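You operate a simulated robot arm through the tools that you are given. There is no shell and no other tool.

You are at the controls of a simulated robot arm. One attempt, no reset.

TASK
Run the two bags on the conveyor up into the blue crate.
Fine: before starting set the job card's speed and roll the crate carriage under the belt's end; green button starts, black stops; draw the carriage back at the end. Hands off the belt while it runs. Where these are worked on the way, their far stop is far enough and under half their travel is too little: crate carriage.

The check looks at the end state, three seconds after you hand in, the way a careful person would. Anything else that was tipped, shoved, dropped, spilled or broken makes it a failure.

THE ROBOT
A 6-joint arm with a two-finger gripper, fixed in place. Base frame: the origin is at the foot of the arm, x ahead of it, y to its left, z up. Units: mm, rad, N and s.
With the tool pointing down near the work surface it reaches from about 120 to 920 mm from the base axis. Its first joint turns from -2.897 to 2.897 rad. Payload 3.43 kg.
The tool frame sits at the grasp point between the pads (the TCP): z along the fingers, y along the line on which they close. The tips reach 20 mm beyond it. Largest opening 190 mm; the body of the gripper starts 248 mm behind the TCP.
Orientation is told as [roll, pitch, yaw] about the base's x, y, z axes, in that order, counted from this pose: with the fingers straight down and closing along the base's y, the tool's x points along the base's -x, its y along +y and its z along -z.

THE INTERFACE
- The arm moves only by the tool servo_tool. Its argument "rows" is a list of rows, each an object of numbers (a shift or turn left out is 0, a gripper value left out holds the last): "hand": the closure in counts, from 0 (fully open) to 255 (shut); "tx", "ty", "tz": the shift along the tool's x, y, z in mm; "ax", "ay", "az": the turn, a rotation vector about the tool's x, y, z in rad. In form: [{"hand": .., "tx": .., "ty": .., "tz": .., "ax": .., "ay": .., "az": ..}, ...]. A call has 1 to 20 rows; each row is the pose to reach, as a shift and turn from the pose commanded when the call began, along the tool's axes at that moment. Rows are played at 5 a second. More than 50 mm and 0.15 rad between two rows, or a gripper value outside its range, and nothing of the call is played. Where a pose cannot be reached the arm comes as near as it can. A force on the tool above 80 N (or 10 N above the force at the start of the call, whichever is more), or a blocked arm, ends the call early, and 0.2 s more pass. The fingers move at their own pace (about 153 mm/s each) and stop on an object; they squeeze with about 37 N. The grip force told is the motor's: it shows also when the fingers shut on nothing. Time passes only in rows, and 0.2 s behind the last, so rows that repeat a pose let the fingers close. It gives the time, the measured TCP pose, the force on the tool (base axes), the opening and the grip force at its end, in the units of the frame above (readings bear some noise), with the torque about the TCP (base axes, N m) and any sound that the robot's microphone picked up, and new pictures: "views" is both (left out), scene, wrist or none.
- Cameras (640 x 400 px; columns grow to the right, rows downward): "scene" is fixed at [406.7, 641.5, 1691.7]; the picture's right is [-0.96, -0.28, 0.00], its down [-0.14, 0.46, -0.87] and it looks along [0.25, -0.84, -0.48] (base axes); focal length 320 px, centre (320, 200). "wrist" rides on the gripper at [70, -8, -288] in the tool frame; the picture's right is [0.12, 0.99, 0.00], its down [-0.96, 0.12, -0.25] and it looks along [-0.25, 0.03, 0.97] (tool axes); focal length 261 px, centre (320, 200). There is no depth. A picture from a camera that has moved, and an enlarged one, comes with that camera's place and axes in the base frame and with its lens. The place of the scene camera against the robot may be out by one fixed shift of up to 18 mm in any direction.
- lift_body(by): slides the trunk up (or, below 0, down) by that many mm; the arm rides with it, the base frame stays. It gives what a move gives, with no picture.
- inspect(camera, box): a new picture of the part [left, top, right, bottom] of that camera's present view, enlarged. No time passes.
- close_job(): hands the job in; it is judged then, once.

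Places have to be worked out from the pictures, the camera data and where the tool is seen. Open the gripper and draw the arm clear of the work before you hand the job in, unless the task says otherwise.

The tools are called after "Request:" by a JSON object that holds its "op" and its "data". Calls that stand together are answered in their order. servo_tool: Moves the arm, as the interface text tells. Its arguments: {"type":"object","properties":{"rows":{"type":"array","items":{"type":"object","properties":{"hand":{"type":"number"},"tx":{"type":"number"},"ty":{"type":"number"},"tz":{"type":"number"},"ax":{"type":"number"},"ay":{"type":"number"},"az":{"type":"number"}}}},"views":{"type":"string","enum":["both","scene","wrist","none"]}},"required":["rows"]} The other tools are called the same way: lift_body (by) slides the trunk up or down; inspect (camera, box) takes an enlarged picture of a part of a camera's view; close_job () hands the job in.

At the start:

```text
clock: 0.0
tool_pos: [591.7, -200.9, 1519.6]
ee_rot: [-0.003, 0.0, 0.0]
wrist_force: [-0.5, 0.1, 0.7]
torque: [0.0, -0.03, -0.03]
width: 190.1
grasp_force: 0.0
trunk travel left (down, up): [-325.0, 115.0]
```

scene: 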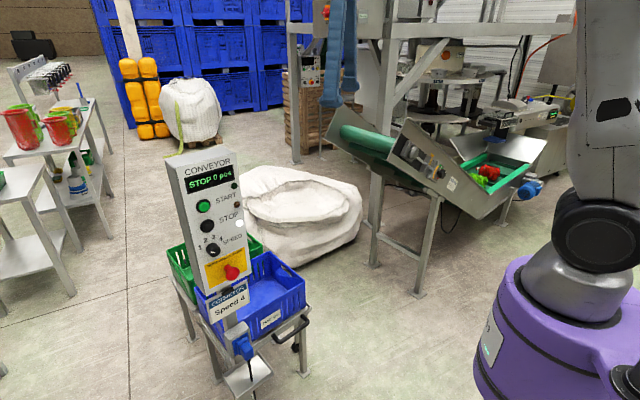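
wrist: 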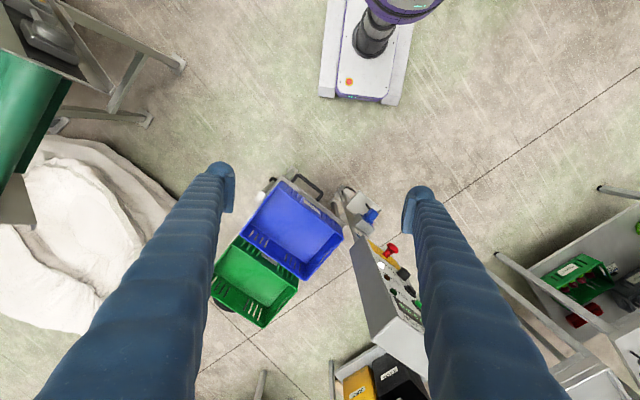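

I start by looking closely at the control panel, the job card, the carriage with crates and the conveyor before any motion.

Request:
{"op": "inspect", "data": {"camera": "scene", "box": [150, 140, 320, 300]}}

Request:
{"op": "inspect", "data": {"camera": "scene", "box": [150, 240, 350, 400]}}

Request:
{"op": "inspect", "data": {"camera": "scene", "box": [320, 60, 580, 240]}}

Request:
{"op": "inspect", "data": {"camera": "wrist", "box": [200, 150, 440, 350]}}

```text
2.50 times, centred on (235, 220) of scene
camera zoom: at [406.7, 641.5, 1691.7], right [-0.96, -0.28, 0.0], down [-0.14, 0.46, -0.87], along [0.25, -0.84, -0.48], focal length 800 px, centre (532, 150)
```

zoom: 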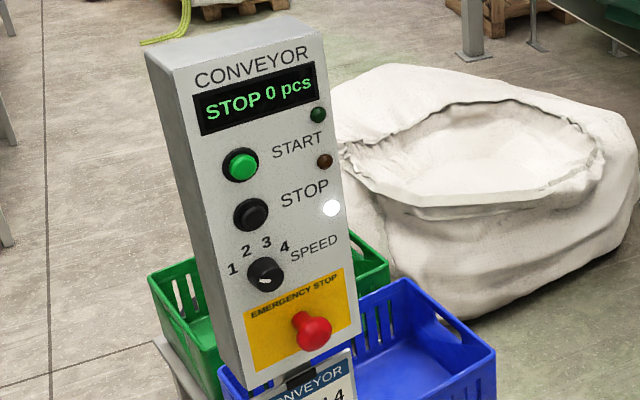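

```text
2.50 times, centred on (250, 320) of scene
camera zoom: at [406.7, 641.5, 1691.7], right [-0.96, -0.28, 0.0], down [-0.14, 0.46, -0.87], along [0.25, -0.84, -0.48], focal length 800 px, centre (495, -100)
```

zoom: 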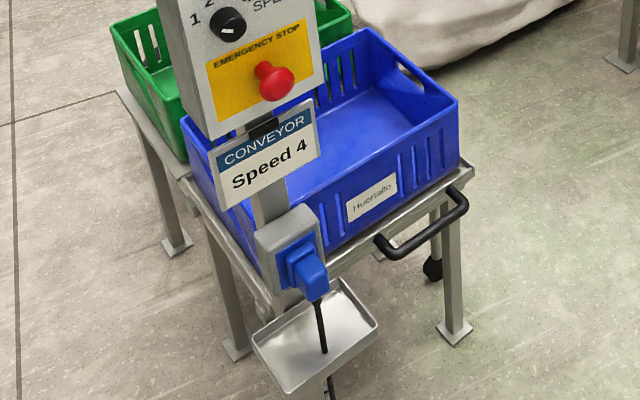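

```text
2.22 times, centred on (450, 150) of scene
camera zoom: at [406.7, 641.5, 1691.7], right [-0.96, -0.28, 0.0], down [-0.14, 0.46, -0.87], along [0.25, -0.84, -0.48], focal length 711 px, centre (31, 311)
```

zoom: 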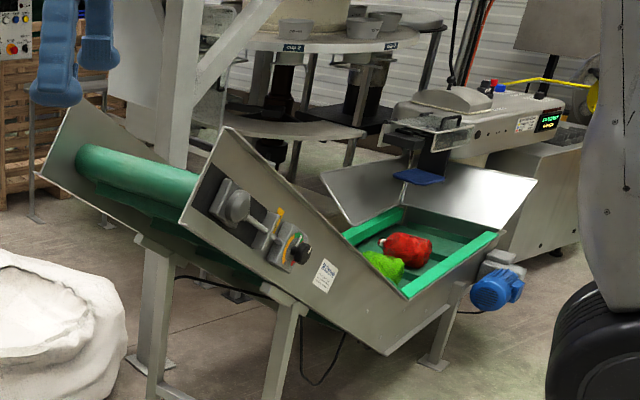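

```text
2.00 times, centred on (320, 250) of wrist
camera zoom: at [520.6, -207.5, 1806.6], right [-0.12, 0.99, 0.0], down [0.96, 0.12, 0.25], along [0.25, 0.03, -0.97], focal length 521 px, centre (320, 100)
```

zoom: 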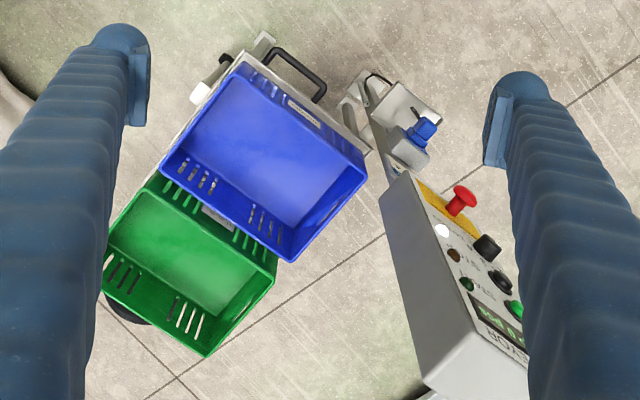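

The job card reads Speed 4; I zoom further on the knob, the panel's lower parts, and the conveyor's side fittings.

Request:
{"op": "inspect", "data": {"camera": "scene", "box": [190, 190, 254, 260]}}

Request:
{"op": "inspect", "data": {"camera": "scene", "box": [200, 280, 320, 390]}}

Request:
{"op": "inspect", "data": {"camera": "scene", "box": [380, 110, 560, 230]}}

Request:
{"op": "inspect", "data": {"camera": "wrist", "box": [0, 0, 240, 230]}}

Request:
{"op": "inspect", "data": {"camera": "wrist", "box": [240, 160, 340, 240]}}

```text
5.71 times, centred on (222, 225) of scene
camera zoom: at [406.7, 641.5, 1691.7], right [-0.96, -0.28, 0.0], down [-0.14, 0.46, -0.87], along [0.25, -0.84, -0.48], focal length 1828 px, centre (880, 57)
```

zoom: 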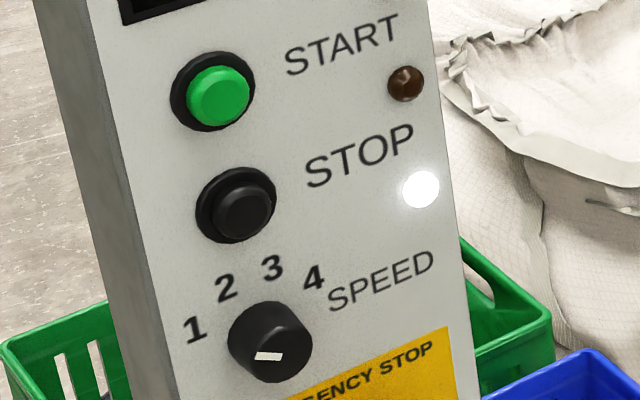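

```text
3.64 times, centred on (260, 335) of scene
camera zoom: at [406.7, 641.5, 1691.7], right [-0.96, -0.28, 0.0], down [-0.14, 0.46, -0.87], along [0.25, -0.84, -0.48], focal length 1163 px, centre (538, -291)
```

zoom: 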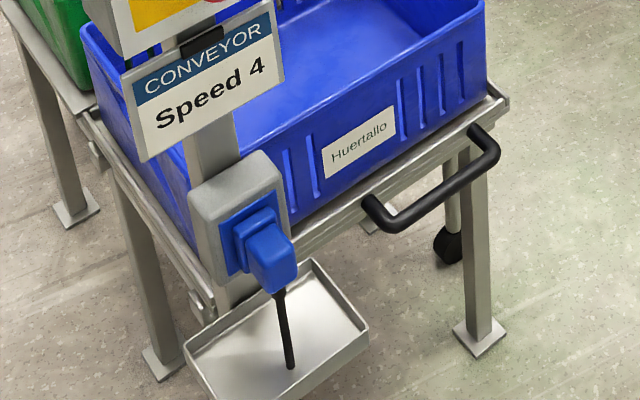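

```text
3.33 times, centred on (470, 170) of scene
camera zoom: at [406.7, 641.5, 1691.7], right [-0.96, -0.28, 0.0], down [-0.14, 0.46, -0.87], along [0.25, -0.84, -0.48], focal length 1066 px, centre (-180, 300)
```

zoom: 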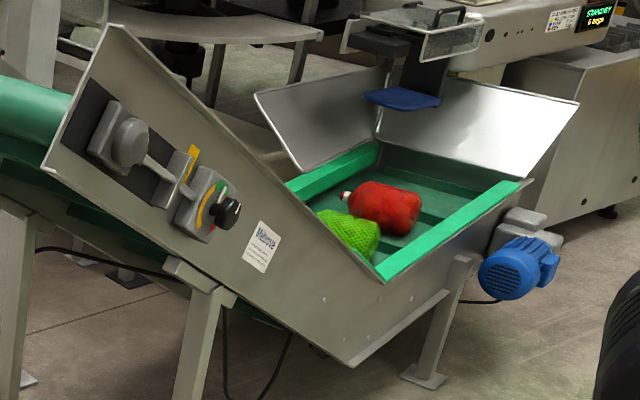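

```text
1.74 times, centred on (120, 115) of wrist
camera zoom: at [520.6, -207.5, 1806.6], right [-0.12, 0.99, 0.0], down [0.96, 0.12, 0.25], along [0.25, 0.03, -0.97], focal length 453 px, centre (668, 348)
```

zoom: 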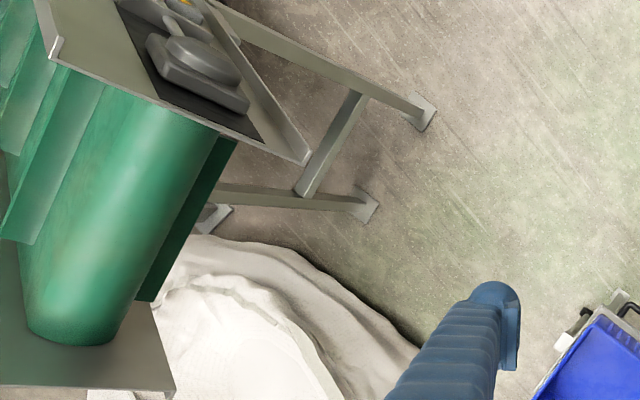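

```text
5.00 times, centred on (290, 200) of wrist
camera zoom: at [520.6, -207.5, 1806.6], right [-0.12, 0.99, 0.0], down [0.96, 0.12, 0.25], along [0.25, 0.03, -0.97], focal length 1303 px, centre (470, 200)
```

zoom: 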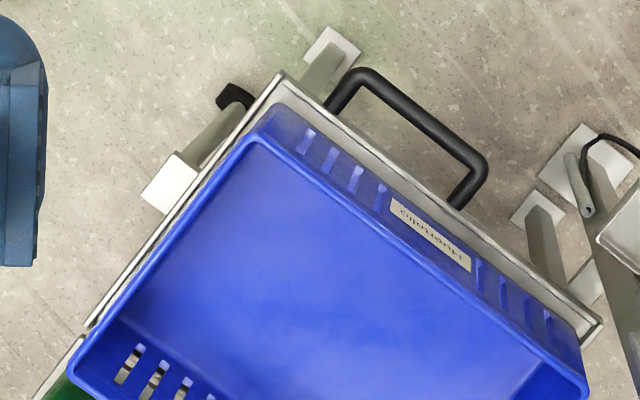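

The knob's white mark appears to point at about 1 while the job card asks for Speed 4; the carriage handle triangulates to about (780,-230,530) and the belt's end roller to about (615,-930,1180). I lower the open hand a bit to get a closer wrist picture of the carriage and its rails.

Request:
{"op": "servo_tool", "data": {"rows": [{"tx": -4, "ty": -12, "tz": 46}, {"tx": -7, "ty": -25, "tz": 92}, {"tx": -11, "ty": -37, "tz": 138}, {"tx": -14, "ty": -50, "tz": 184}, {"tx": -18, "ty": -62, "tz": 230}, {"tx": -21, "ty": -75, "tz": 276}, {"tx": -25, "ty": -87, "tz": 322}, {"tx": -28, "ty": -100, "tz": 368}], "views": "both"}}

```text
clock: 1.8
tool_pos: [620.8, -301.7, 1149.5]
ee_rot: [-0.001, 0.003, 0.002]
wrist_force: [0.0, -0.2, 0.0]
torque: [0.06, 0.05, 0.01]
width: 190.0
grasp_force: 0.1
trunk travel left (down, up): [-325.0, 115.0]
camera wrist: at [549.6, -308.4, 1436.9], right [-0.12, 0.99, 0.0], down [0.96, 0.12, 0.25], along [0.24, 0.03, -0.97], focal length 261 px, centre (320, 200)
```

scene: 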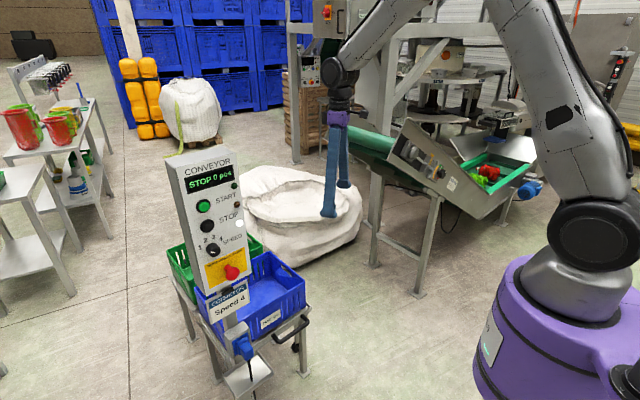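
wrist: 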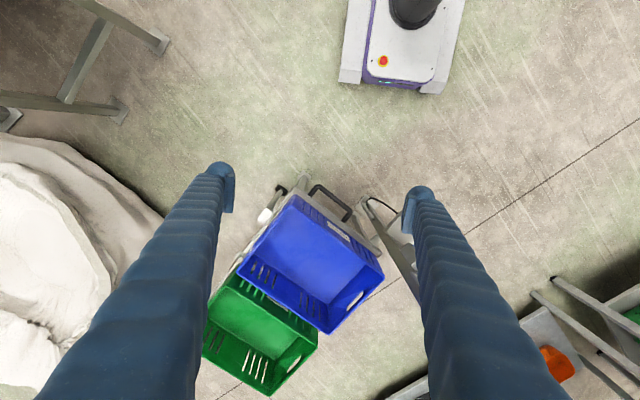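

The hand is now at z 1150 and nothing was touched. I enlarge the carriage, the panel's region, and the belt's end in the new views.

Request:
{"op": "inspect", "data": {"camera": "wrist", "box": [200, 150, 420, 290]}}

Request:
{"op": "inspect", "data": {"camera": "wrist", "box": [200, 240, 400, 400]}}

Request:
{"op": "inspect", "data": {"camera": "scene", "box": [300, 80, 460, 200]}}

```text
2.86 times, centred on (310, 220) of wrist
camera zoom: at [549.6, -308.4, 1436.9], right [-0.12, 0.99, 0.0], down [0.96, 0.12, 0.25], along [0.24, 0.03, -0.97], focal length 745 px, centre (349, 143)
```

zoom: 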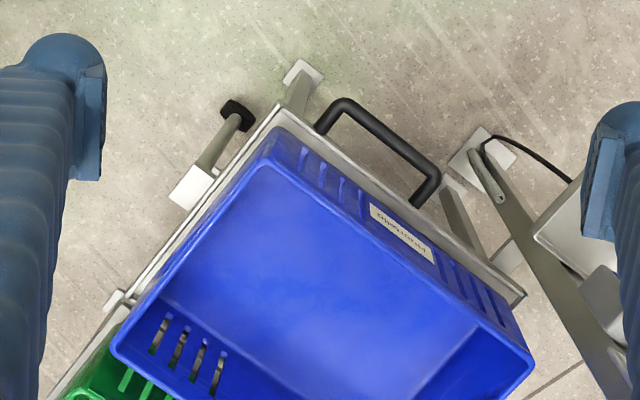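

```text
2.50 times, centred on (300, 320) of wrist
camera zoom: at [549.6, -308.4, 1436.9], right [-0.12, 0.99, 0.0], down [0.96, 0.12, 0.25], along [0.24, 0.03, -0.97], focal length 652 px, centre (370, -100)
```

zoom: 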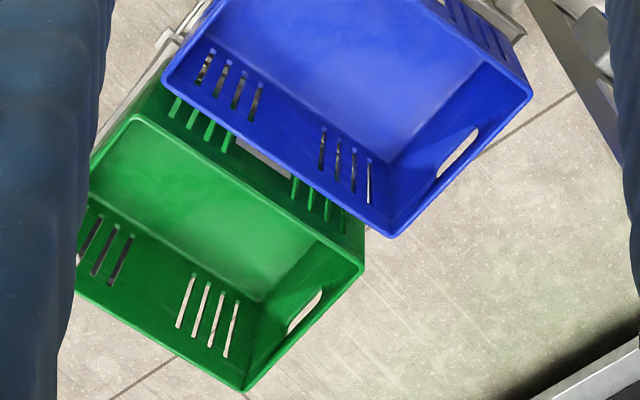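

```text
3.33 times, centred on (380, 140) of scene
camera zoom: at [406.7, 641.5, 1691.7], right [-0.96, -0.28, 0.0], down [-0.14, 0.46, -0.87], along [0.25, -0.84, -0.48], focal length 1066 px, centre (120, 400)
```

zoom: 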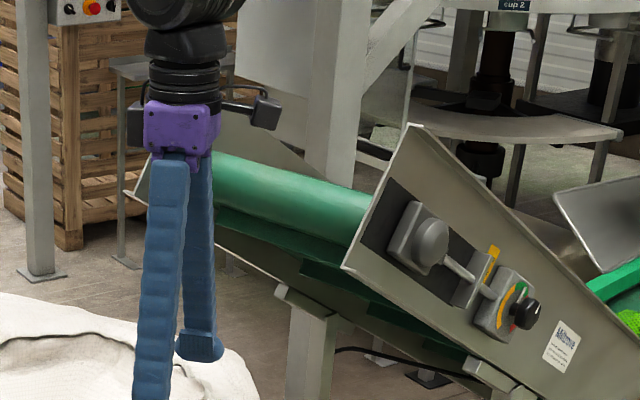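

The handle triangulates near (780,-228,~500). I need to understand how the carriage runs, so I lower the hand on the near, open side to look more closely at its frame, rail and caster.

Request:
{"op": "servo_tool", "data": {"rows": [{"tx": 10, "ty": -15, "tz": 40}, {"tx": 20, "ty": -30, "tz": 80}, {"tx": 30, "ty": -45, "tz": 120}, {"tx": 40, "ty": -60, "tz": 160}, {"tx": 50, "ty": -75, "tz": 200}, {"tx": 60, "ty": -90, "tz": 240}, {"tx": 70, "ty": -105, "tz": 280}, {"tx": 80, "ty": -110, "tz": 320}], "views": "both"}}

```text
clock: 3.6
tool_pos: [539.2, -409.0, 832.1]
ee_rot: [0.001, 0.002, -0.001]
wrist_force: [0.2, -0.7, 0.2]
torque: [0.04, 0.01, -0.02]
width: 189.9
grasp_force: 0.0
trunk travel left (down, up): [-325.0, 115.0]
camera wrist: at [468.7, -417.7, 1117.6], right [-0.12, 0.99, 0.0], down [0.96, 0.12, 0.25], along [0.24, 0.03, -0.97], focal length 261 px, centre (320, 200)
```

scene: 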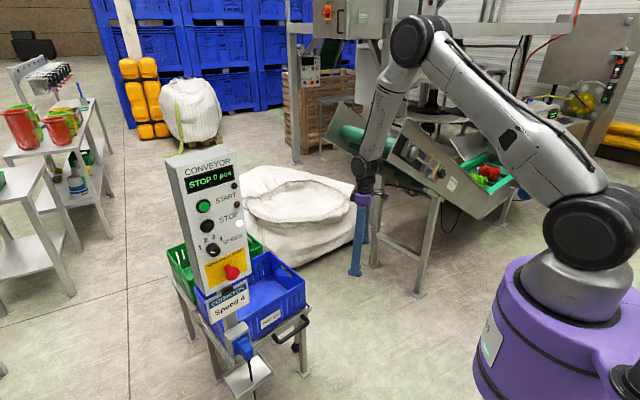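
wrist: 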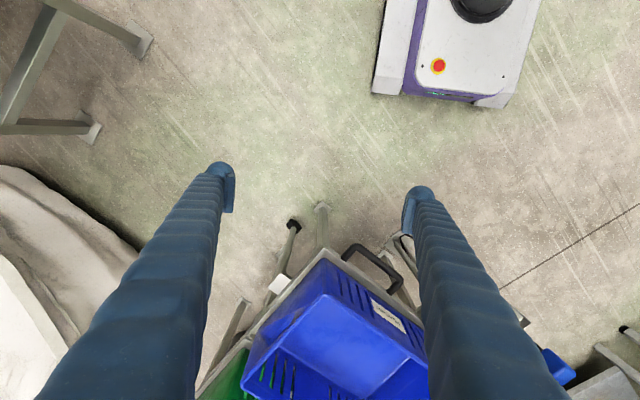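

Request:
{"op": "inspect", "data": {"camera": "wrist", "box": [190, 190, 450, 400]}}

Request:
{"op": "inspect", "data": {"camera": "scene", "box": [160, 230, 320, 340]}}

```text
1.90 times, centred on (320, 295) of wrist
camera zoom: at [468.7, -417.7, 1117.6], right [-0.12, 0.99, 0.0], down [0.96, 0.12, 0.25], along [0.24, 0.03, -0.97], focal length 496 px, centre (320, 19)
```

zoom: 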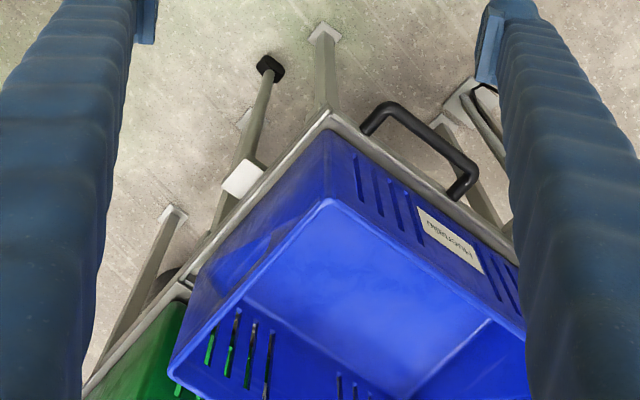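

```text
3.64 times, centred on (240, 285) of scene
camera zoom: at [406.7, 641.5, 1691.7], right [-0.96, -0.28, 0.0], down [-0.14, 0.46, -0.87], along [0.25, -0.84, -0.48], focal length 1163 px, centre (611, -109)
```

zoom: 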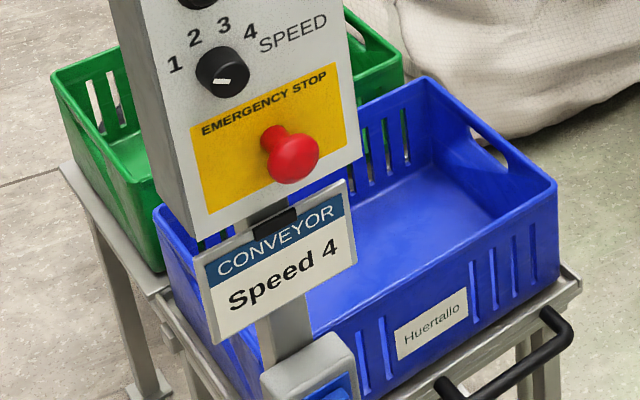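

The carriage's rail line and handle (bar along about (0.48,0.88)) line up with the belt's axis: the blue crate must travel about (-0.48,-0.88) toward the belt's end. Next I look at the panel from the front: I swing the hand up and level it toward +x, staying ~200 mm off the panel.

Request:
{"op": "servo_tool", "data": {"rows": [{"tx": -7, "ty": 35, "tz": -30, "ay": -0.112}, {"tx": -14, "ty": 70, "tz": -60, "ay": -0.224}, {"tx": -22, "ty": 105, "tz": -90, "ay": -0.336}, {"tx": -29, "ty": 140, "tz": -120, "ay": -0.448}, {"tx": -36, "ty": 175, "tz": -149, "ay": -0.56}, {"tx": -43, "ty": 210, "tz": -179, "ay": -0.672}, {"tx": -50, "ty": 245, "tz": -209, "ay": -0.784}, {"tx": -58, "ty": 280, "tz": -239, "ay": -0.896}, {"tx": -65, "ty": 315, "tz": -269, "ay": -1.008}, {"tx": -72, "ty": 350, "tz": -299, "ay": -1.12}, {"tx": -79, "ty": 385, "tz": -329, "ay": -1.232}, {"tx": -87, "ty": 420, "tz": -358, "ay": -1.344}, {"tx": -94, "ty": 455, "tz": -388, "ay": -1.456}, {"tx": -101, "ty": 489, "tz": -418, "ay": -1.57}], "views": "both"}}

```text
clock: 6.6
tool_pos: [834.3, -0.9, 1268.3]
ee_rot: [1.265, -1.377, -1.137]
wrist_force: [-0.9, 1.7, -5.7]
torque: [0.18, -1.35, -0.11]
width: 190.1
grasp_force: 0.0
out of reach, approached as far as the arm can: row 4, 5, 6, 7, 8, 9, 10, 11, 12, 13, 14
trunk travel left (down, up): [-325.0, 115.0]
camera wrist: at [543.1, -35.1, 1212.1], right [-0.13, 0.99, 0.07], down [-0.18, -0.09, 0.98], along [0.97, 0.12, 0.19], focal length 261 px, centre (320, 200)
```

scene: 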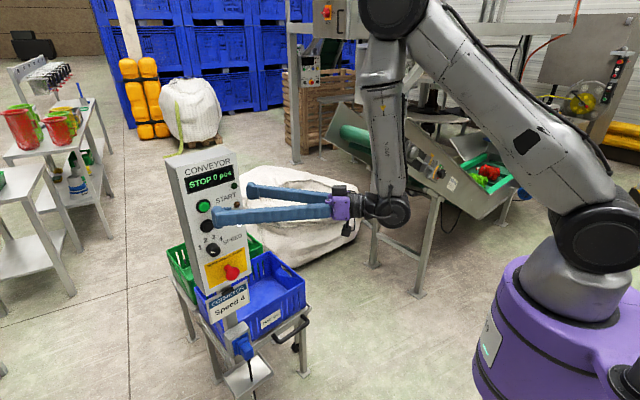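
wrist: 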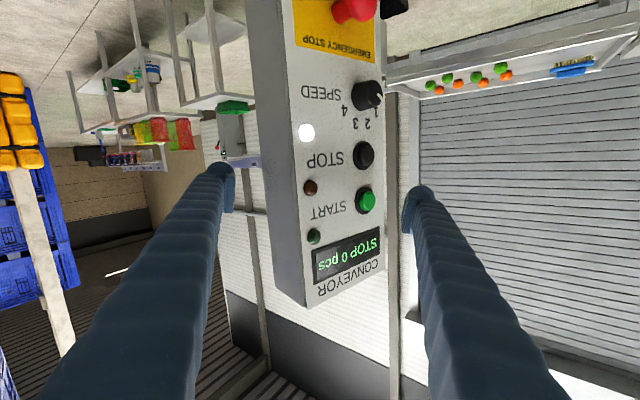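

The arm could not fold to the commanded pose and ended nearer the panel at (834,-1,1268) with about 6 N reading; I check whether a finger is touching anything before moving.

Request:
{"op": "inspect", "data": {"camera": "scene", "box": [160, 140, 370, 270]}}

Request:
{"op": "inspect", "data": {"camera": "wrist", "box": [190, 0, 470, 310]}}

```text
3.05 times, centred on (265, 205) of scene
camera zoom: at [406.7, 641.5, 1691.7], right [-0.96, -0.28, 0.0], down [-0.14, 0.46, -0.87], along [0.25, -0.84, -0.48], focal length 975 px, centre (488, 185)
```

zoom: 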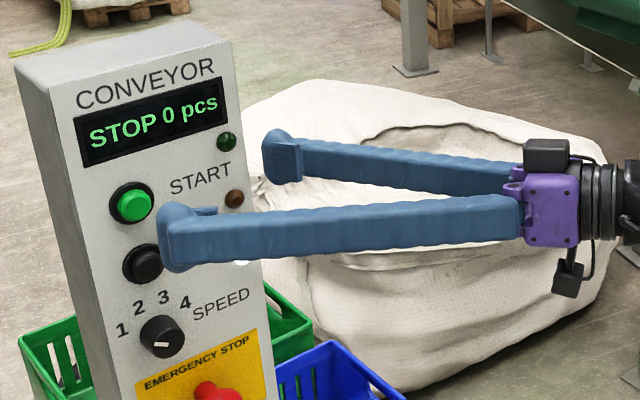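

```text
1.29 times, centred on (330, 155) of wrist
camera zoom: at [543.1, -35.1, 1212.1], right [-0.13, 0.99, 0.07], down [-0.18, -0.09, 0.98], along [0.97, 0.12, 0.19], focal length 336 px, centre (307, 258)
```

zoom: 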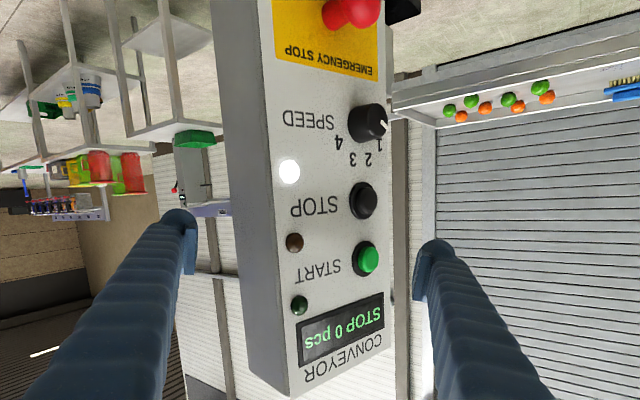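

No contact is visible; the fingers hang in front of the panel face. I make a cautious lift of 60 mm to see how the pose responds after the out-of-reach move.

Request:
{"op": "servo_tool", "data": {"rows": [{"tx": -20}, {"tx": -40}, {"tx": -60}], "views": "both"}}

```text
clock: 7.4
tool_pos: [835.7, -10.7, 1322.0]
ee_rot: [1.268, -1.375, -1.139]
wrist_force: [0.3, 0.3, 0.0]
torque: [0.0, 0.0, 0.02]
width: 190.1
grasp_force: 0.0
trunk travel left (down, up): [-325.0, 115.0]
camera wrist: at [545.5, -44.7, 1267.7], right [-0.13, 0.99, 0.07], down [-0.18, -0.09, 0.98], along [0.97, 0.11, 0.19], focal length 261 px, centre (320, 200)
```

scene: 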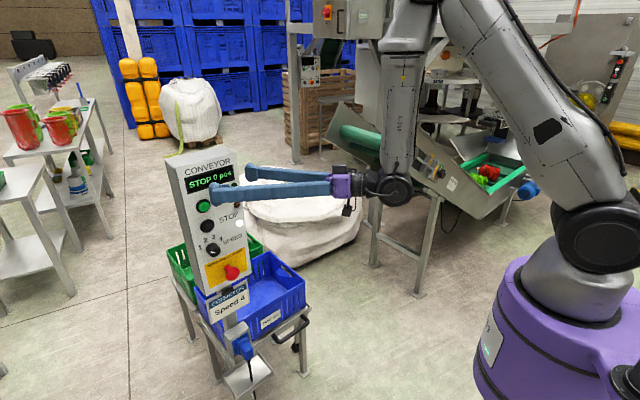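
wrist: 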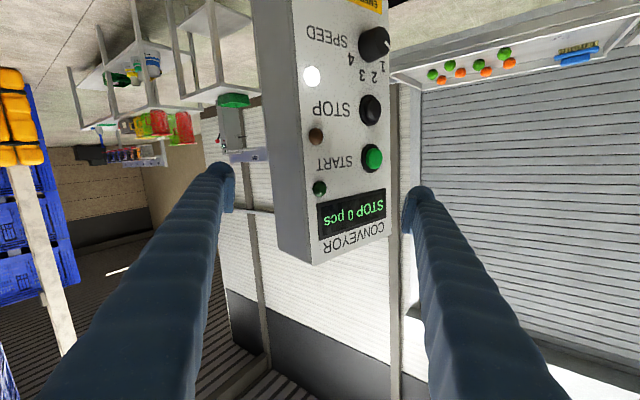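

The commanded pose follows the real one, good. The right finger is beside the panel's right flank, so I first rise above the panel's top, then turn the tool to face the panel squarely (normal about (-0.84,0.53,0.14)) while stepping back to ~(765,138,1450).

Request:
{"op": "servo_tool", "data": {"rows": [{"tx": -43}, {"tx": -87}, {"tx": -130}, {"tx": -124, "ty": 30, "tz": -10, "ax": 0.117, "ay": 0.002, "az": -0.018}, {"tx": -118, "ty": 59, "tz": -19, "ax": 0.234, "ay": 0.004, "az": -0.037}, {"tx": -112, "ty": 89, "tz": -28, "ax": 0.351, "ay": 0.006, "az": -0.055}, {"tx": -105, "ty": 118, "tz": -38, "ax": 0.469, "ay": 0.008, "az": -0.073}, {"tx": -99, "ty": 148, "tz": -48, "ax": 0.586, "ay": 0.01, "az": -0.092}, {"tx": -93, "ty": 177, "tz": -57, "ax": 0.703, "ay": 0.012, "az": -0.11}], "views": "both"}}

```text
clock: 9.4
tool_pos: [842.5, -24.6, 1449.9]
ee_rot: [1.215, -1.38, -1.121]
wrist_force: [-0.4, 1.3, 0.7]
torque: [-0.04, 0.0, 0.06]
width: 190.0
grasp_force: 0.0
out of reach, approached as far as the arm can: row 4, 5, 6, 7, 8, 9
trunk travel left (down, up): [-325.0, 115.0]
camera wrist: at [550.6, -48.6, 1396.5], right [-0.1, 0.99, 0.06], down [-0.18, -0.07, 0.98], along [0.98, 0.08, 0.18], focal length 261 px, centre (320, 200)
```

scene: 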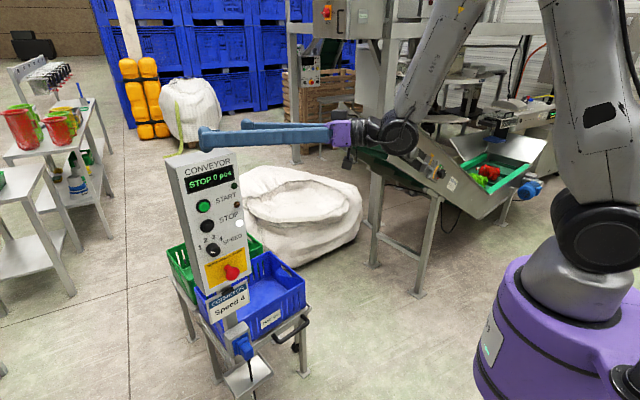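
wrist: 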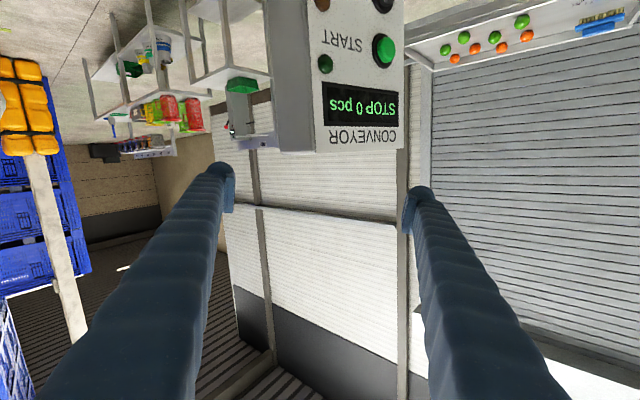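

Rotating in place there drove the wrist too close to the base axis (fold limit). I first move outward above the panel top, turn there, and then back off on the panel's normal side, keeping the wrist radius larger.

Request:
{"op": "servo_tool", "data": {"rows": [{"tx": -21.7, "ty": 1.4, "tz": 23.5}, {"tx": -43.4, "ty": 2.8, "tz": 47}, {"tx": -43.4, "ty": 2.8, "tz": 47, "ax": 0.1335, "ay": 0.002, "az": -0.021}, {"tx": -43.4, "ty": 2.8, "tz": 47, "ax": 0.267, "ay": 0.004, "az": -0.042}, {"tx": -43.4, "ty": 2.8, "tz": 47, "ax": 0.4006, "ay": 0.007, "az": -0.062}, {"tx": -43.4, "ty": 2.8, "tz": 47, "ax": 0.534, "ay": 0.009, "az": -0.083}, {"tx": -43.4, "ty": 2.8, "tz": 47, "ax": 0.6676, "ay": 0.011, "az": -0.104}], "views": "both"}}

```text
clock: 11.0
tool_pos: [894.6, -24.3, 1488.7]
ee_rot: [1.214, -1.381, -1.117]
wrist_force: [1.1, -0.2, 0.2]
torque: [-0.02, -0.03, -0.03]
width: 189.8
grasp_force: 0.1
out of reach, approached as far as the arm can: row 3, 4, 5, 6, 7
trunk travel left (down, up): [-325.0, 115.0]
camera wrist: at [602.7, -49.5, 1436.5], right [-0.1, 0.99, 0.06], down [-0.18, -0.07, 0.98], along [0.98, 0.08, 0.18], focal length 261 px, centre (320, 200)
```

scene: 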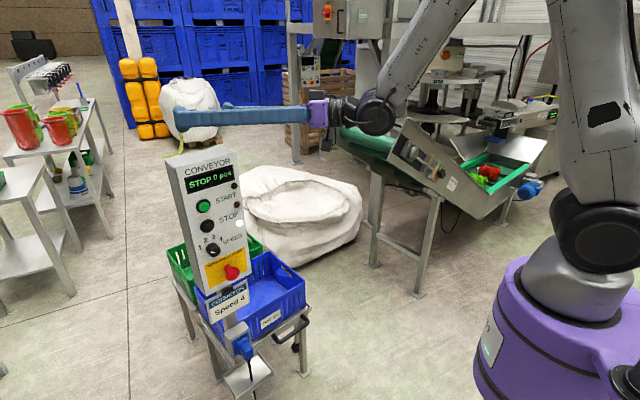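
wrist: 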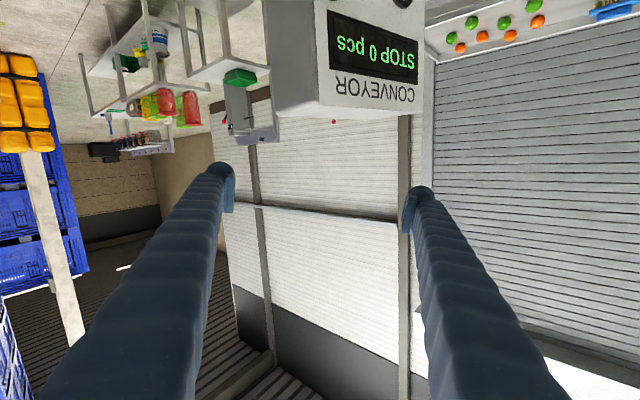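

The turn itself was refused while translation worked, so some wrist joint is at a limit. I probe small turns in every direction up here, clear above the panel, to learn which are available.

Request:
{"op": "servo_tool", "data": {"rows": [{"ax": 0.1}, {"ax": 0}, {"ax": -0.1}, {"ax": 0}, {"ay": 0.1}, {"ay": 0}, {"ay": -0.1}, {"ay": 0}, {"az": 0.1}, {"az": 0}, {"az": -0.1}, {"az": 0}, {"tx": 30}, {"tx": -30}, {"tx": 0, "ty": 30}, {"ty": -30}, {"tz": 30}, {"tz": -30}, {"tz": 0}], "views": "none"}}

```text
refused: row 14 steps farther than a row can; nothing moved
```

The refusal was a step-size slip in the probe list; I resend it with intermediate rows.

Request:
{"op": "servo_tool", "data": {"rows": [{"ax": 0.1}, {"ax": 0}, {"ax": -0.1}, {"ax": 0}, {"ay": 0.1}, {"ay": 0}, {"ay": -0.1}, {"ay": 0}, {"az": 0.1}, {"az": 0}, {"az": -0.1}, {"az": 0}, {"tx": 20}, {"tx": -20}, {"ty": 20}, {"ty": -20}, {"tz": 20}, {"tz": -20}, {"tz": 0}], "views": "none"}}

```text
clock: 15.0
tool_pos: [901.8, -27.1, 1483.7]
ee_rot: [1.194, -1.379, -1.098]
wrist_force: [1.4, -1.5, -0.2]
torque: [0.06, -0.14, 0.2]
width: 189.9
grasp_force: 0.1
out of reach, approached as far as the arm can: row 1, 7, 15
trunk travel left (down, up): [-325.0, 115.0]
```

Only turns toward -y and upward are blocked: it looks like the forearm-roll joint sits at its stop because the tool swung past the forearm axis on the wrong side. I go back to tool-down, well clear on the -y side first, and will then tilt toward the panel from the +y side.

Request:
{"op": "servo_tool", "data": {"rows": [{"tx": -8, "ty": -45, "tz": -5}, {"tx": -16, "ty": -90, "tz": -9}, {"tx": -23, "ty": -135, "tz": -14}, {"tx": -31, "ty": -180, "tz": -19}, {"tx": -39, "ty": -225, "tz": -24}, {"tx": -6, "ty": -234, "tz": -50, "ax": 0.018, "ay": 0.124, "az": -0.005}, {"tx": 27, "ty": -242, "tz": -77, "ax": 0.035, "ay": 0.248, "az": -0.01}, {"tx": 60, "ty": -250, "tz": -103, "ax": 0.053, "ay": 0.372, "az": -0.015}, {"tx": 93, "ty": -258, "tz": -130, "ax": 0.07, "ay": 0.495, "az": -0.021}, {"tx": 126, "ty": -267, "tz": -156, "ax": 0.088, "ay": 0.619, "az": -0.026}, {"tx": 159, "ty": -275, "tz": -183, "ax": 0.105, "ay": 0.743, "az": -0.031}, {"tx": 192, "ty": -283, "tz": -209, "ax": 0.123, "ay": 0.867, "az": -0.036}, {"tx": 225, "ty": -292, "tz": -236, "ax": 0.14, "ay": 0.991, "az": -0.041}, {"tx": 258, "ty": -300, "tz": -262, "ax": 0.158, "ay": 1.114, "az": -0.046}, {"tx": 291, "ty": -308, "tz": -289, "ax": 0.175, "ay": 1.238, "az": -0.051}, {"tx": 324, "ty": -317, "tz": -316, "ax": 0.193, "ay": 1.362, "az": -0.056}, {"tx": 357, "ty": -325, "tz": -342, "ax": 0.21, "ay": 1.486, "az": -0.062}], "views": "both"}}

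```text
clock: 18.6
tool_pos: [556.9, -318.3, 1100.2]
ee_rot: [-0.003, -0.001, -0.001]
wrist_force: [0.6, -0.5, -0.1]
torque: [-0.01, 0.09, 0.01]
width: 190.4
grasp_force: 0.1
trunk travel left (down, up): [-325.0, 115.0]
camera wrist: at [485.4, -325.7, 1387.6], right [-0.12, 0.99, 0.0], down [0.96, 0.11, 0.25], along [0.25, 0.03, -0.97], focal length 261 px, centre (320, 200)
```

scene: 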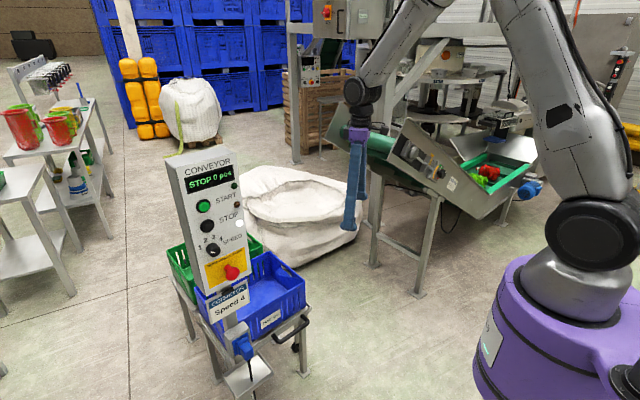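
wrist: 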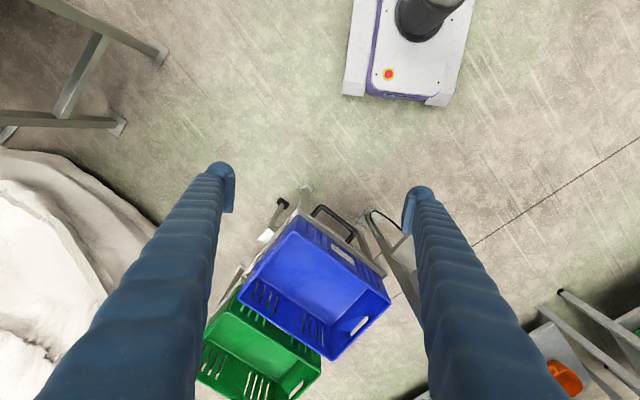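

Tool-down restored exactly. Now I swing around the near side (x about 580, then 440) to the +y side of the panel while yawing the hand 0.567 rad so its closing line is parallel to the panel face.

Request:
{"op": "servo_tool", "data": {"rows": [{"tx": -3, "ty": 42, "tz": 12}, {"tx": -6, "ty": 84, "tz": 25}, {"tx": -9, "ty": 127, "tz": 38}, {"tx": -12, "ty": 169, "tz": 50}, {"tx": -14, "ty": 211, "tz": 62}, {"tx": -17, "ty": 254, "tz": 75}, {"tx": -20, "ty": 296, "tz": 88}, {"tx": -23, "ty": 338, "tz": 100}, {"tx": -6, "ty": 379, "tz": 112, "az": 0.071}, {"tx": 12, "ty": 420, "tz": 125, "az": 0.142}, {"tx": 30, "ty": 462, "tz": 138, "az": 0.213}, {"tx": 47, "ty": 503, "tz": 150, "az": 0.284}, {"tx": 65, "ty": 544, "tz": 162, "az": 0.355}, {"tx": 82, "ty": 586, "tz": 175, "az": 0.426}, {"tx": 100, "ty": 627, "tz": 188, "az": 0.497}, {"tx": 117, "ty": 668, "tz": 200, "az": 0.567}], "views": "wrist"}}

```text
clock: 22.0
tool_pos: [439.1, 350.9, 902.3]
ee_rot: [0.002, -0.006, -0.57]
wrist_force: [-0.7, 0.9, 0.3]
torque: [-0.04, -0.05, 0.02]
width: 189.9
grasp_force: 0.0
trunk travel left (down, up): [-325.0, 115.0]
camera wrist: at [374.2, 382.6, 1188.5], right [0.43, 0.9, 0.0], down [0.87, -0.42, 0.25], along [0.23, -0.11, -0.97], focal length 261 px, centre (320, 200)
```

wrist: 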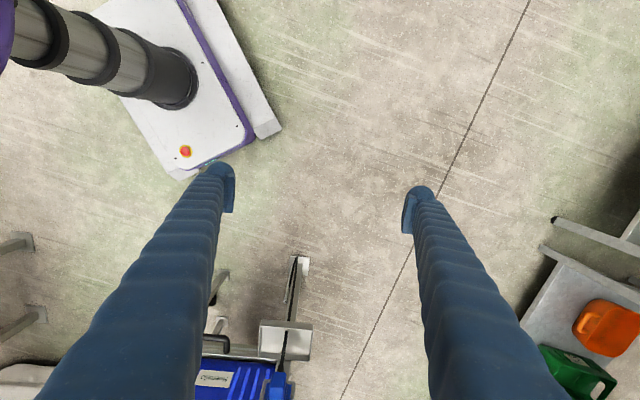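

In position on the +y side with the carriage and panel post visible below. I now tilt the tool up toward the panel (rotation about the closing axis) while rising to about (735,157,1230), roughly 150 mm off the face.

Request:
{"op": "servo_tool", "data": {"rows": [{"tx": -32, "tz": -30, "ay": -0.13}, {"tx": -64, "tz": -60, "ay": -0.26}, {"tx": -97, "ty": -1, "tz": -89, "ay": -0.39}, {"tx": -129, "ty": -1, "tz": -119, "ay": -0.52}, {"tx": -161, "ty": -2, "tz": -149, "ay": -0.65}, {"tx": -193, "ty": -2, "tz": -179, "ay": -0.78}, {"tx": -225, "ty": -3, "tz": -209, "ay": -0.91}, {"tx": -257, "ty": -3, "tz": -239, "ay": -1.04}, {"tx": -290, "ty": -4, "tz": -268, "ay": -1.17}, {"tx": -322, "ty": -4, "tz": -298, "ay": -1.3}, {"tx": -354, "ty": -4, "tz": -328, "ay": -1.43}], "views": "both"}}

```text
clock: 24.4
tool_pos: [744.1, 163.9, 1237.8]
ee_rot: [-0.048, -1.428, -0.527]
wrist_force: [0.5, 0.4, 0.3]
torque: [0.01, -0.01, 0.0]
width: 189.9
grasp_force: 0.1
out of reach, approached as far as the arm can: row 11
trunk travel left (down, up): [-325.0, 115.0]
camera wrist: at [491.0, 317.2, 1208.0], right [0.52, 0.84, -0.12], down [-0.03, 0.16, 0.99], along [0.85, -0.51, 0.11], focal length 261 px, centre (320, 200)
```

scene: 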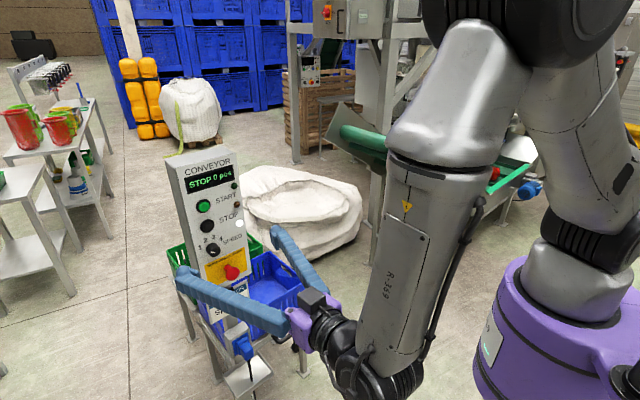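
wrist: 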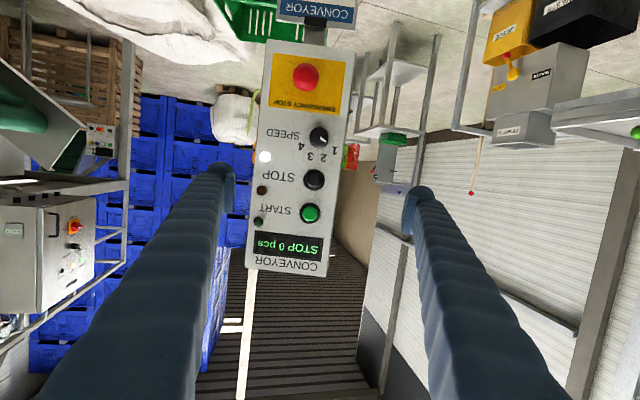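

Now the hand faces the panel. I enlarge the panel in this frontal view to measure its pose and read the knob.

Request:
{"op": "inspect", "data": {"camera": "wrist", "box": [230, 30, 370, 150]}}

Request:
{"op": "inspect", "data": {"camera": "wrist", "box": [230, 120, 370, 290]}}

```text
3.33 times, centred on (300, 90) of wrist
camera zoom: at [491.0, 317.2, 1208.0], right [0.52, 0.84, -0.12], down [-0.03, 0.16, 0.99], along [0.85, -0.51, 0.11], focal length 869 px, centre (387, 567)
```

zoom: 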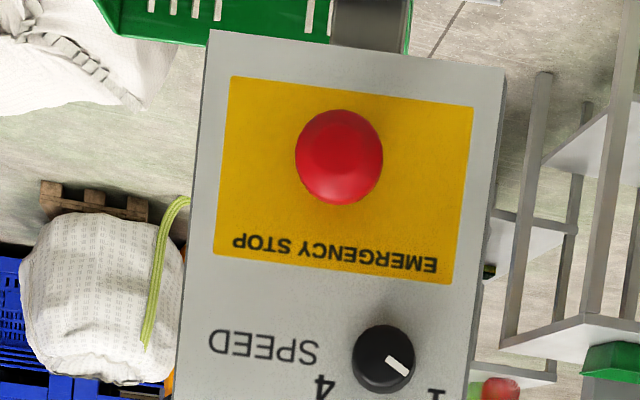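

```text
2.35 times, centred on (300, 205) of wrist
camera zoom: at [491.0, 317.2, 1208.0], right [0.52, 0.84, -0.12], down [-0.03, 0.16, 0.99], along [0.85, -0.51, 0.11], focal length 613 px, centre (367, 188)
```

zoom: 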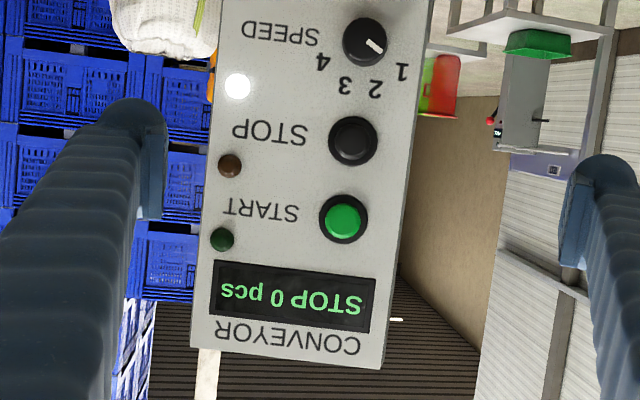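

Triangulation with two wrist views agrees well: START (877,69,1284), STOP (880,66,1224), knob face (873,71,1152), face normal about (-0.855,0.514,0.07); the knob's mark is at 1, so it needs about 120° clockwise. I align squarely and move to a 70 mm stand-off in front of the knob, closing the fingers part-way.

Request:
{"op": "servo_tool", "data": {"rows": [{"tx": 17, "ty": -2.5, "tz": 25, "ax": -0.009, "ay": -0.018, "hand": 140}, {"tx": 34, "ty": -5, "tz": 50, "ax": -0.017, "ay": -0.037, "hand": 140}, {"tx": 51, "ty": -7, "tz": 75, "ax": -0.026, "ay": -0.055, "hand": 140}, {"tx": 67.6, "ty": -9.7, "tz": 99.5, "ax": -0.034, "ay": -0.073, "hand": 140}, {"tx": 67.6, "ty": -9.7, "tz": 99.5, "ax": -0.034, "ay": -0.073, "hand": 140}], "views": "both"}}

```text
clock: 25.6
tool_pos: [844.9, 133.9, 1186.1]
ee_rot: [-0.315, -1.489, -0.245]
wrist_force: [-0.1, -0.3, 0.0]
torque: [0.02, 0.0, 0.03]
width: 85.7
grasp_force: 0.0
out of reach, approached as far as the arm can: row 1, 2, 3, 4, 5
trunk travel left (down, up): [-325.0, 115.0]
camera wrist: at [591.8, 281.4, 1136.7], right [0.52, 0.84, -0.14], down [-0.07, 0.21, 0.98], along [0.85, -0.49, 0.17], focal length 261 px, centre (320, 200)
```

scene: 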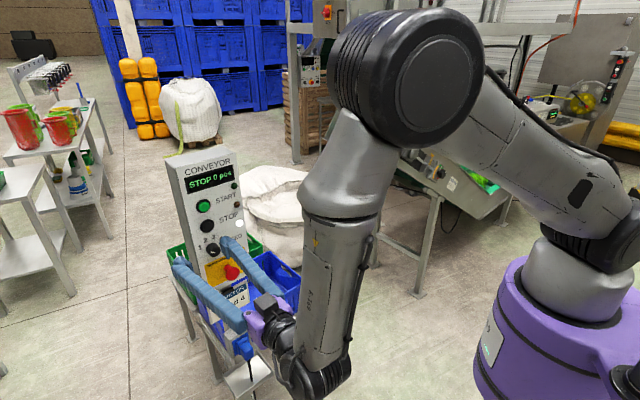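
wrist: 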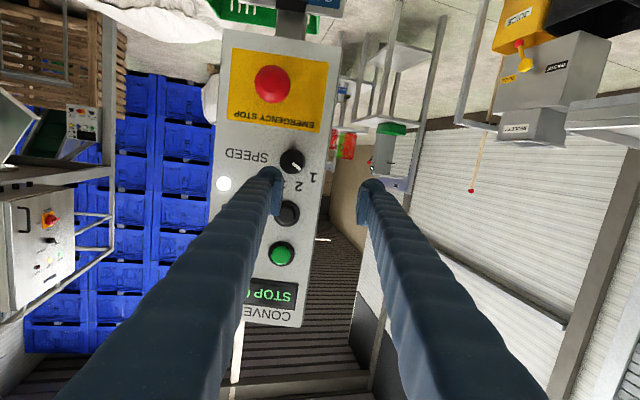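

The pose drifted 30 mm outward because the wrist bend is near its limit with the forearm hanging vertical; lowering the trunk will flatten the forearm. I retreat to tool-down at (450,350,900) first.

Request:
{"op": "servo_tool", "data": {"rows": [{"tx": 27, "ty": -2, "tz": -35, "ax": -0.003, "ay": 0.124}, {"tx": 53, "ty": -3, "tz": -71, "ax": -0.005, "ay": 0.249, "az": 0.001}, {"tx": 80, "ty": -5, "tz": -106, "ax": -0.008, "ay": 0.373, "az": 0.001}, {"tx": 107, "ty": -6, "tz": -142, "ax": -0.011, "ay": 0.497, "az": 0.002}, {"tx": 134, "ty": -8, "tz": -177, "ax": -0.014, "ay": 0.622, "az": 0.002}, {"tx": 160, "ty": -10, "tz": -213, "ax": -0.016, "ay": 0.746, "az": 0.003}, {"tx": 187, "ty": -11, "tz": -248, "ax": -0.019, "ay": 0.87, "az": 0.003}, {"tx": 214, "ty": -13, "tz": -284, "ax": -0.022, "ay": 0.995, "az": 0.003}, {"tx": 240, "ty": -14, "tz": -319, "ax": -0.025, "ay": 1.119, "az": 0.004}, {"tx": 267, "ty": -16, "tz": -355, "ax": -0.028, "ay": 1.243, "az": 0.004}, {"tx": 294, "ty": -17, "tz": -390, "ax": -0.03, "ay": 1.368, "az": 0.005}, {"tx": 320.6, "ty": -19, "tz": -425.6, "ax": -0.033, "ay": 1.492, "az": 0.005}], "views": "none"}}

Request:
{"op": "lift_body", "data": {"by": -250}}

```text
clock: 28.2
tool_pos: [464.9, 336.9, 891.8]
ee_rot: [0.022, -0.049, -0.441]
wrist_force: [-1.6, 1.0, -0.3]
torque: [-0.16, -0.24, -0.01]
width: 85.4
grasp_force: 0.0
out of reach, approached as far as the arm can: row 1, 2
trunk travel left (down, up): [-325.0, 115.0]
```

```text
clock: 30.8
tool_pos: [452.2, 345.1, 640.7]
ee_rot: [0.029, -0.016, -0.517]
wrist_force: [-0.4, -0.4, -0.2]
torque: [0.02, 0.05, 0.04]
width: 85.6
grasp_force: 0.0
trunk travel left (down, up): [-75.0, 365.0]
```

Trunk is down 250 mm, tool at (452,345,641). Now I tilt up again toward the knob, to a stand-off of about 90 mm at (796,117,1158).

Request:
{"op": "servo_tool", "data": {"rows": [{"tx": -28, "ty": -0.9, "tz": -34.1, "ax": 0.003, "ay": -0.099}, {"tx": -56, "ty": -1.8, "tz": -68.1, "ax": 0.005, "ay": -0.198}, {"tx": -84, "ty": -2.6, "tz": -102.2, "ax": 0.008, "ay": -0.297}, {"tx": -112, "ty": -3.5, "tz": -136.3, "ax": 0.011, "ay": -0.396}, {"tx": -140, "ty": -4.4, "tz": -170.3, "ax": 0.014, "ay": -0.495}, {"tx": -168, "ty": -5.3, "tz": -204.4, "ax": 0.016, "ay": -0.594}, {"tx": -196, "ty": -6.2, "tz": -238.5, "ax": 0.019, "ay": -0.693}, {"tx": -224, "ty": -7, "tz": -272.5, "ax": 0.022, "ay": -0.792}, {"tx": -252, "ty": -7.9, "tz": -306.6, "ax": 0.025, "ay": -0.891}, {"tx": -280, "ty": -8.8, "tz": -340.7, "ax": 0.027, "ay": -0.99}, {"tx": -308, "ty": -9.7, "tz": -374.7, "ax": 0.03, "ay": -1.089}, {"tx": -336, "ty": -10.6, "tz": -408.8, "ax": 0.033, "ay": -1.188}, {"tx": -364, "ty": -11.4, "tz": -442.9, "ax": 0.036, "ay": -1.287}, {"tx": -392, "ty": -12.3, "tz": -476.9, "ax": 0.038, "ay": -1.386}, {"tx": -420, "ty": -13.2, "tz": -511, "ax": 0.041, "ay": -1.485}], "views": "both"}}

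```text
clock: 34.0
tool_pos: [797.2, 117.1, 1156.9]
ee_rot: [0.045, -1.5, -0.589]
wrist_force: [-0.2, 0.4, 0.3]
torque: [-0.02, 0.02, -0.04]
width: 85.8
grasp_force: 0.1
trunk travel left (down, up): [-75.0, 365.0]
camera wrist: at [542.3, 261.3, 1106.4], right [0.51, 0.85, -0.12], down [-0.1, 0.19, 0.98], along [0.86, -0.48, 0.18], focal length 261 px, centre (320, 200)
```

scene: 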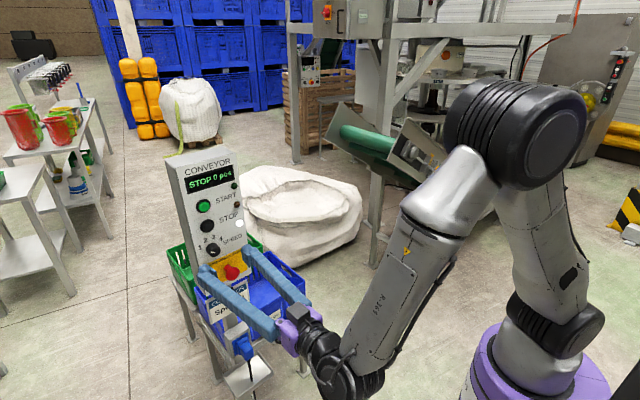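
wrist: 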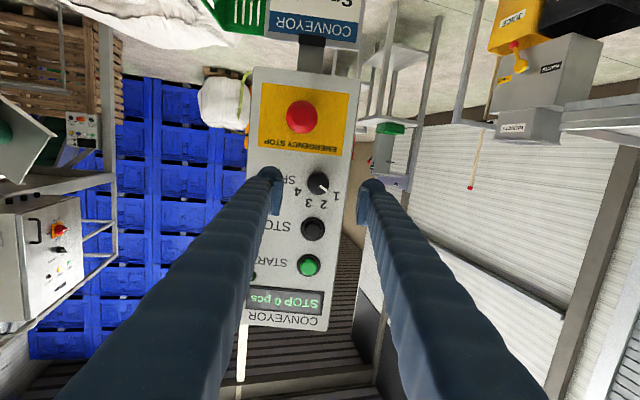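

The pose was reached exactly, and the knob appears right on the tool axis (a point 90 mm ahead of the TCP projects to (319.6,182)). I zoom in to confirm before approaching.

Request:
{"op": "inspect", "data": {"camera": "wrist", "box": [270, 150, 370, 220]}}

Request:
{"op": "inspect", "data": {"camera": "scene", "box": [170, 200, 330, 300]}}

```text
5.71 times, centred on (320, 185) of wrist
camera zoom: at [542.3, 261.3, 1106.4], right [0.51, 0.85, -0.12], down [-0.1, 0.19, 0.98], along [0.86, -0.48, 0.18], focal length 1489 px, centre (320, 286)
```

zoom: 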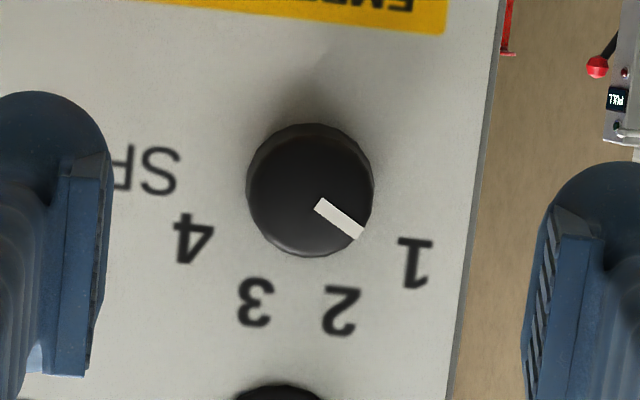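

```text
4.00 times, centred on (250, 250) of scene
camera zoom: at [406.7, 641.5, 1691.7], right [-0.96, -0.28, 0.0], down [-0.14, 0.46, -0.87], along [0.25, -0.84, -0.48], focal length 1279 px, centre (600, 0)
```

zoom: 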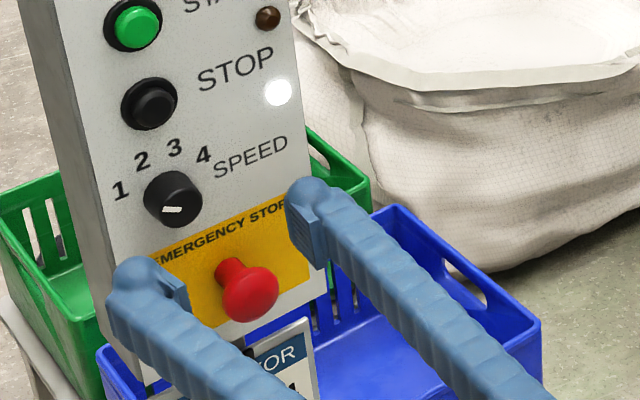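

Knob centre is within 2 mm of the tool axis and the mark clearly points at 1. At this stand-off I pre-turn the wrist by -1.05 rad so that one +2.1 rad stroke takes the knob from 1 to 4.

Request:
{"op": "servo_tool", "data": {"rows": [{"az": -0.15}, {"az": -0.3}, {"az": -0.45}, {"az": -0.6}, {"az": -0.75}, {"az": -0.9}, {"az": -1.05}, {"az": -1.05}], "views": "both"}}

```text
clock: 35.8
tool_pos: [796.4, 115.7, 1158.1]
ee_rot: [-1.491, -0.52, 0.987]
wrist_force: [0.5, -0.9, 0.3]
torque: [0.01, 0.0, 0.02]
width: 85.8
grasp_force: 0.1
trunk travel left (down, up): [-75.0, 365.0]
camera wrist: at [515.2, 210.4, 1149.7], right [0.15, 0.37, -0.92], down [0.27, 0.88, 0.4], along [0.95, -0.31, 0.03], focal length 261 px, centre (320, 200)
```

scene: 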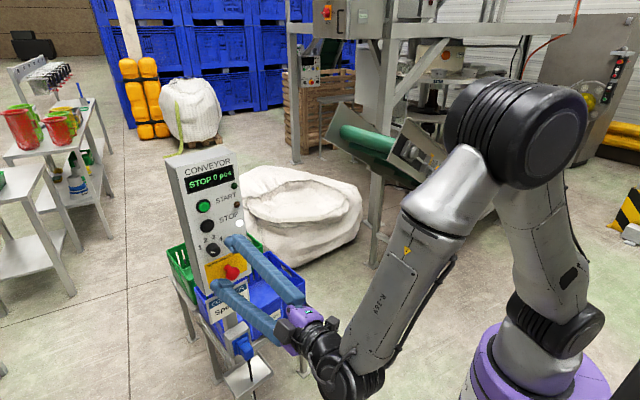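
wrist: 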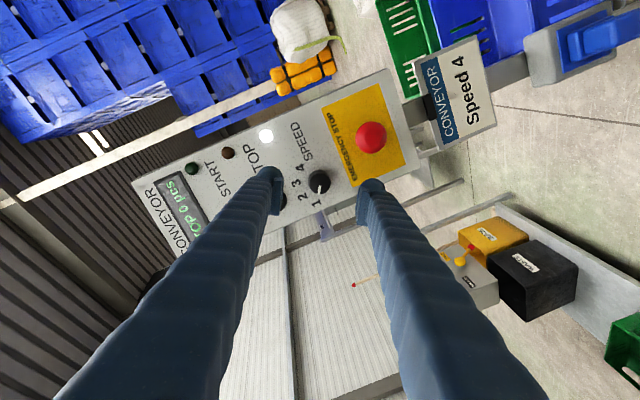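

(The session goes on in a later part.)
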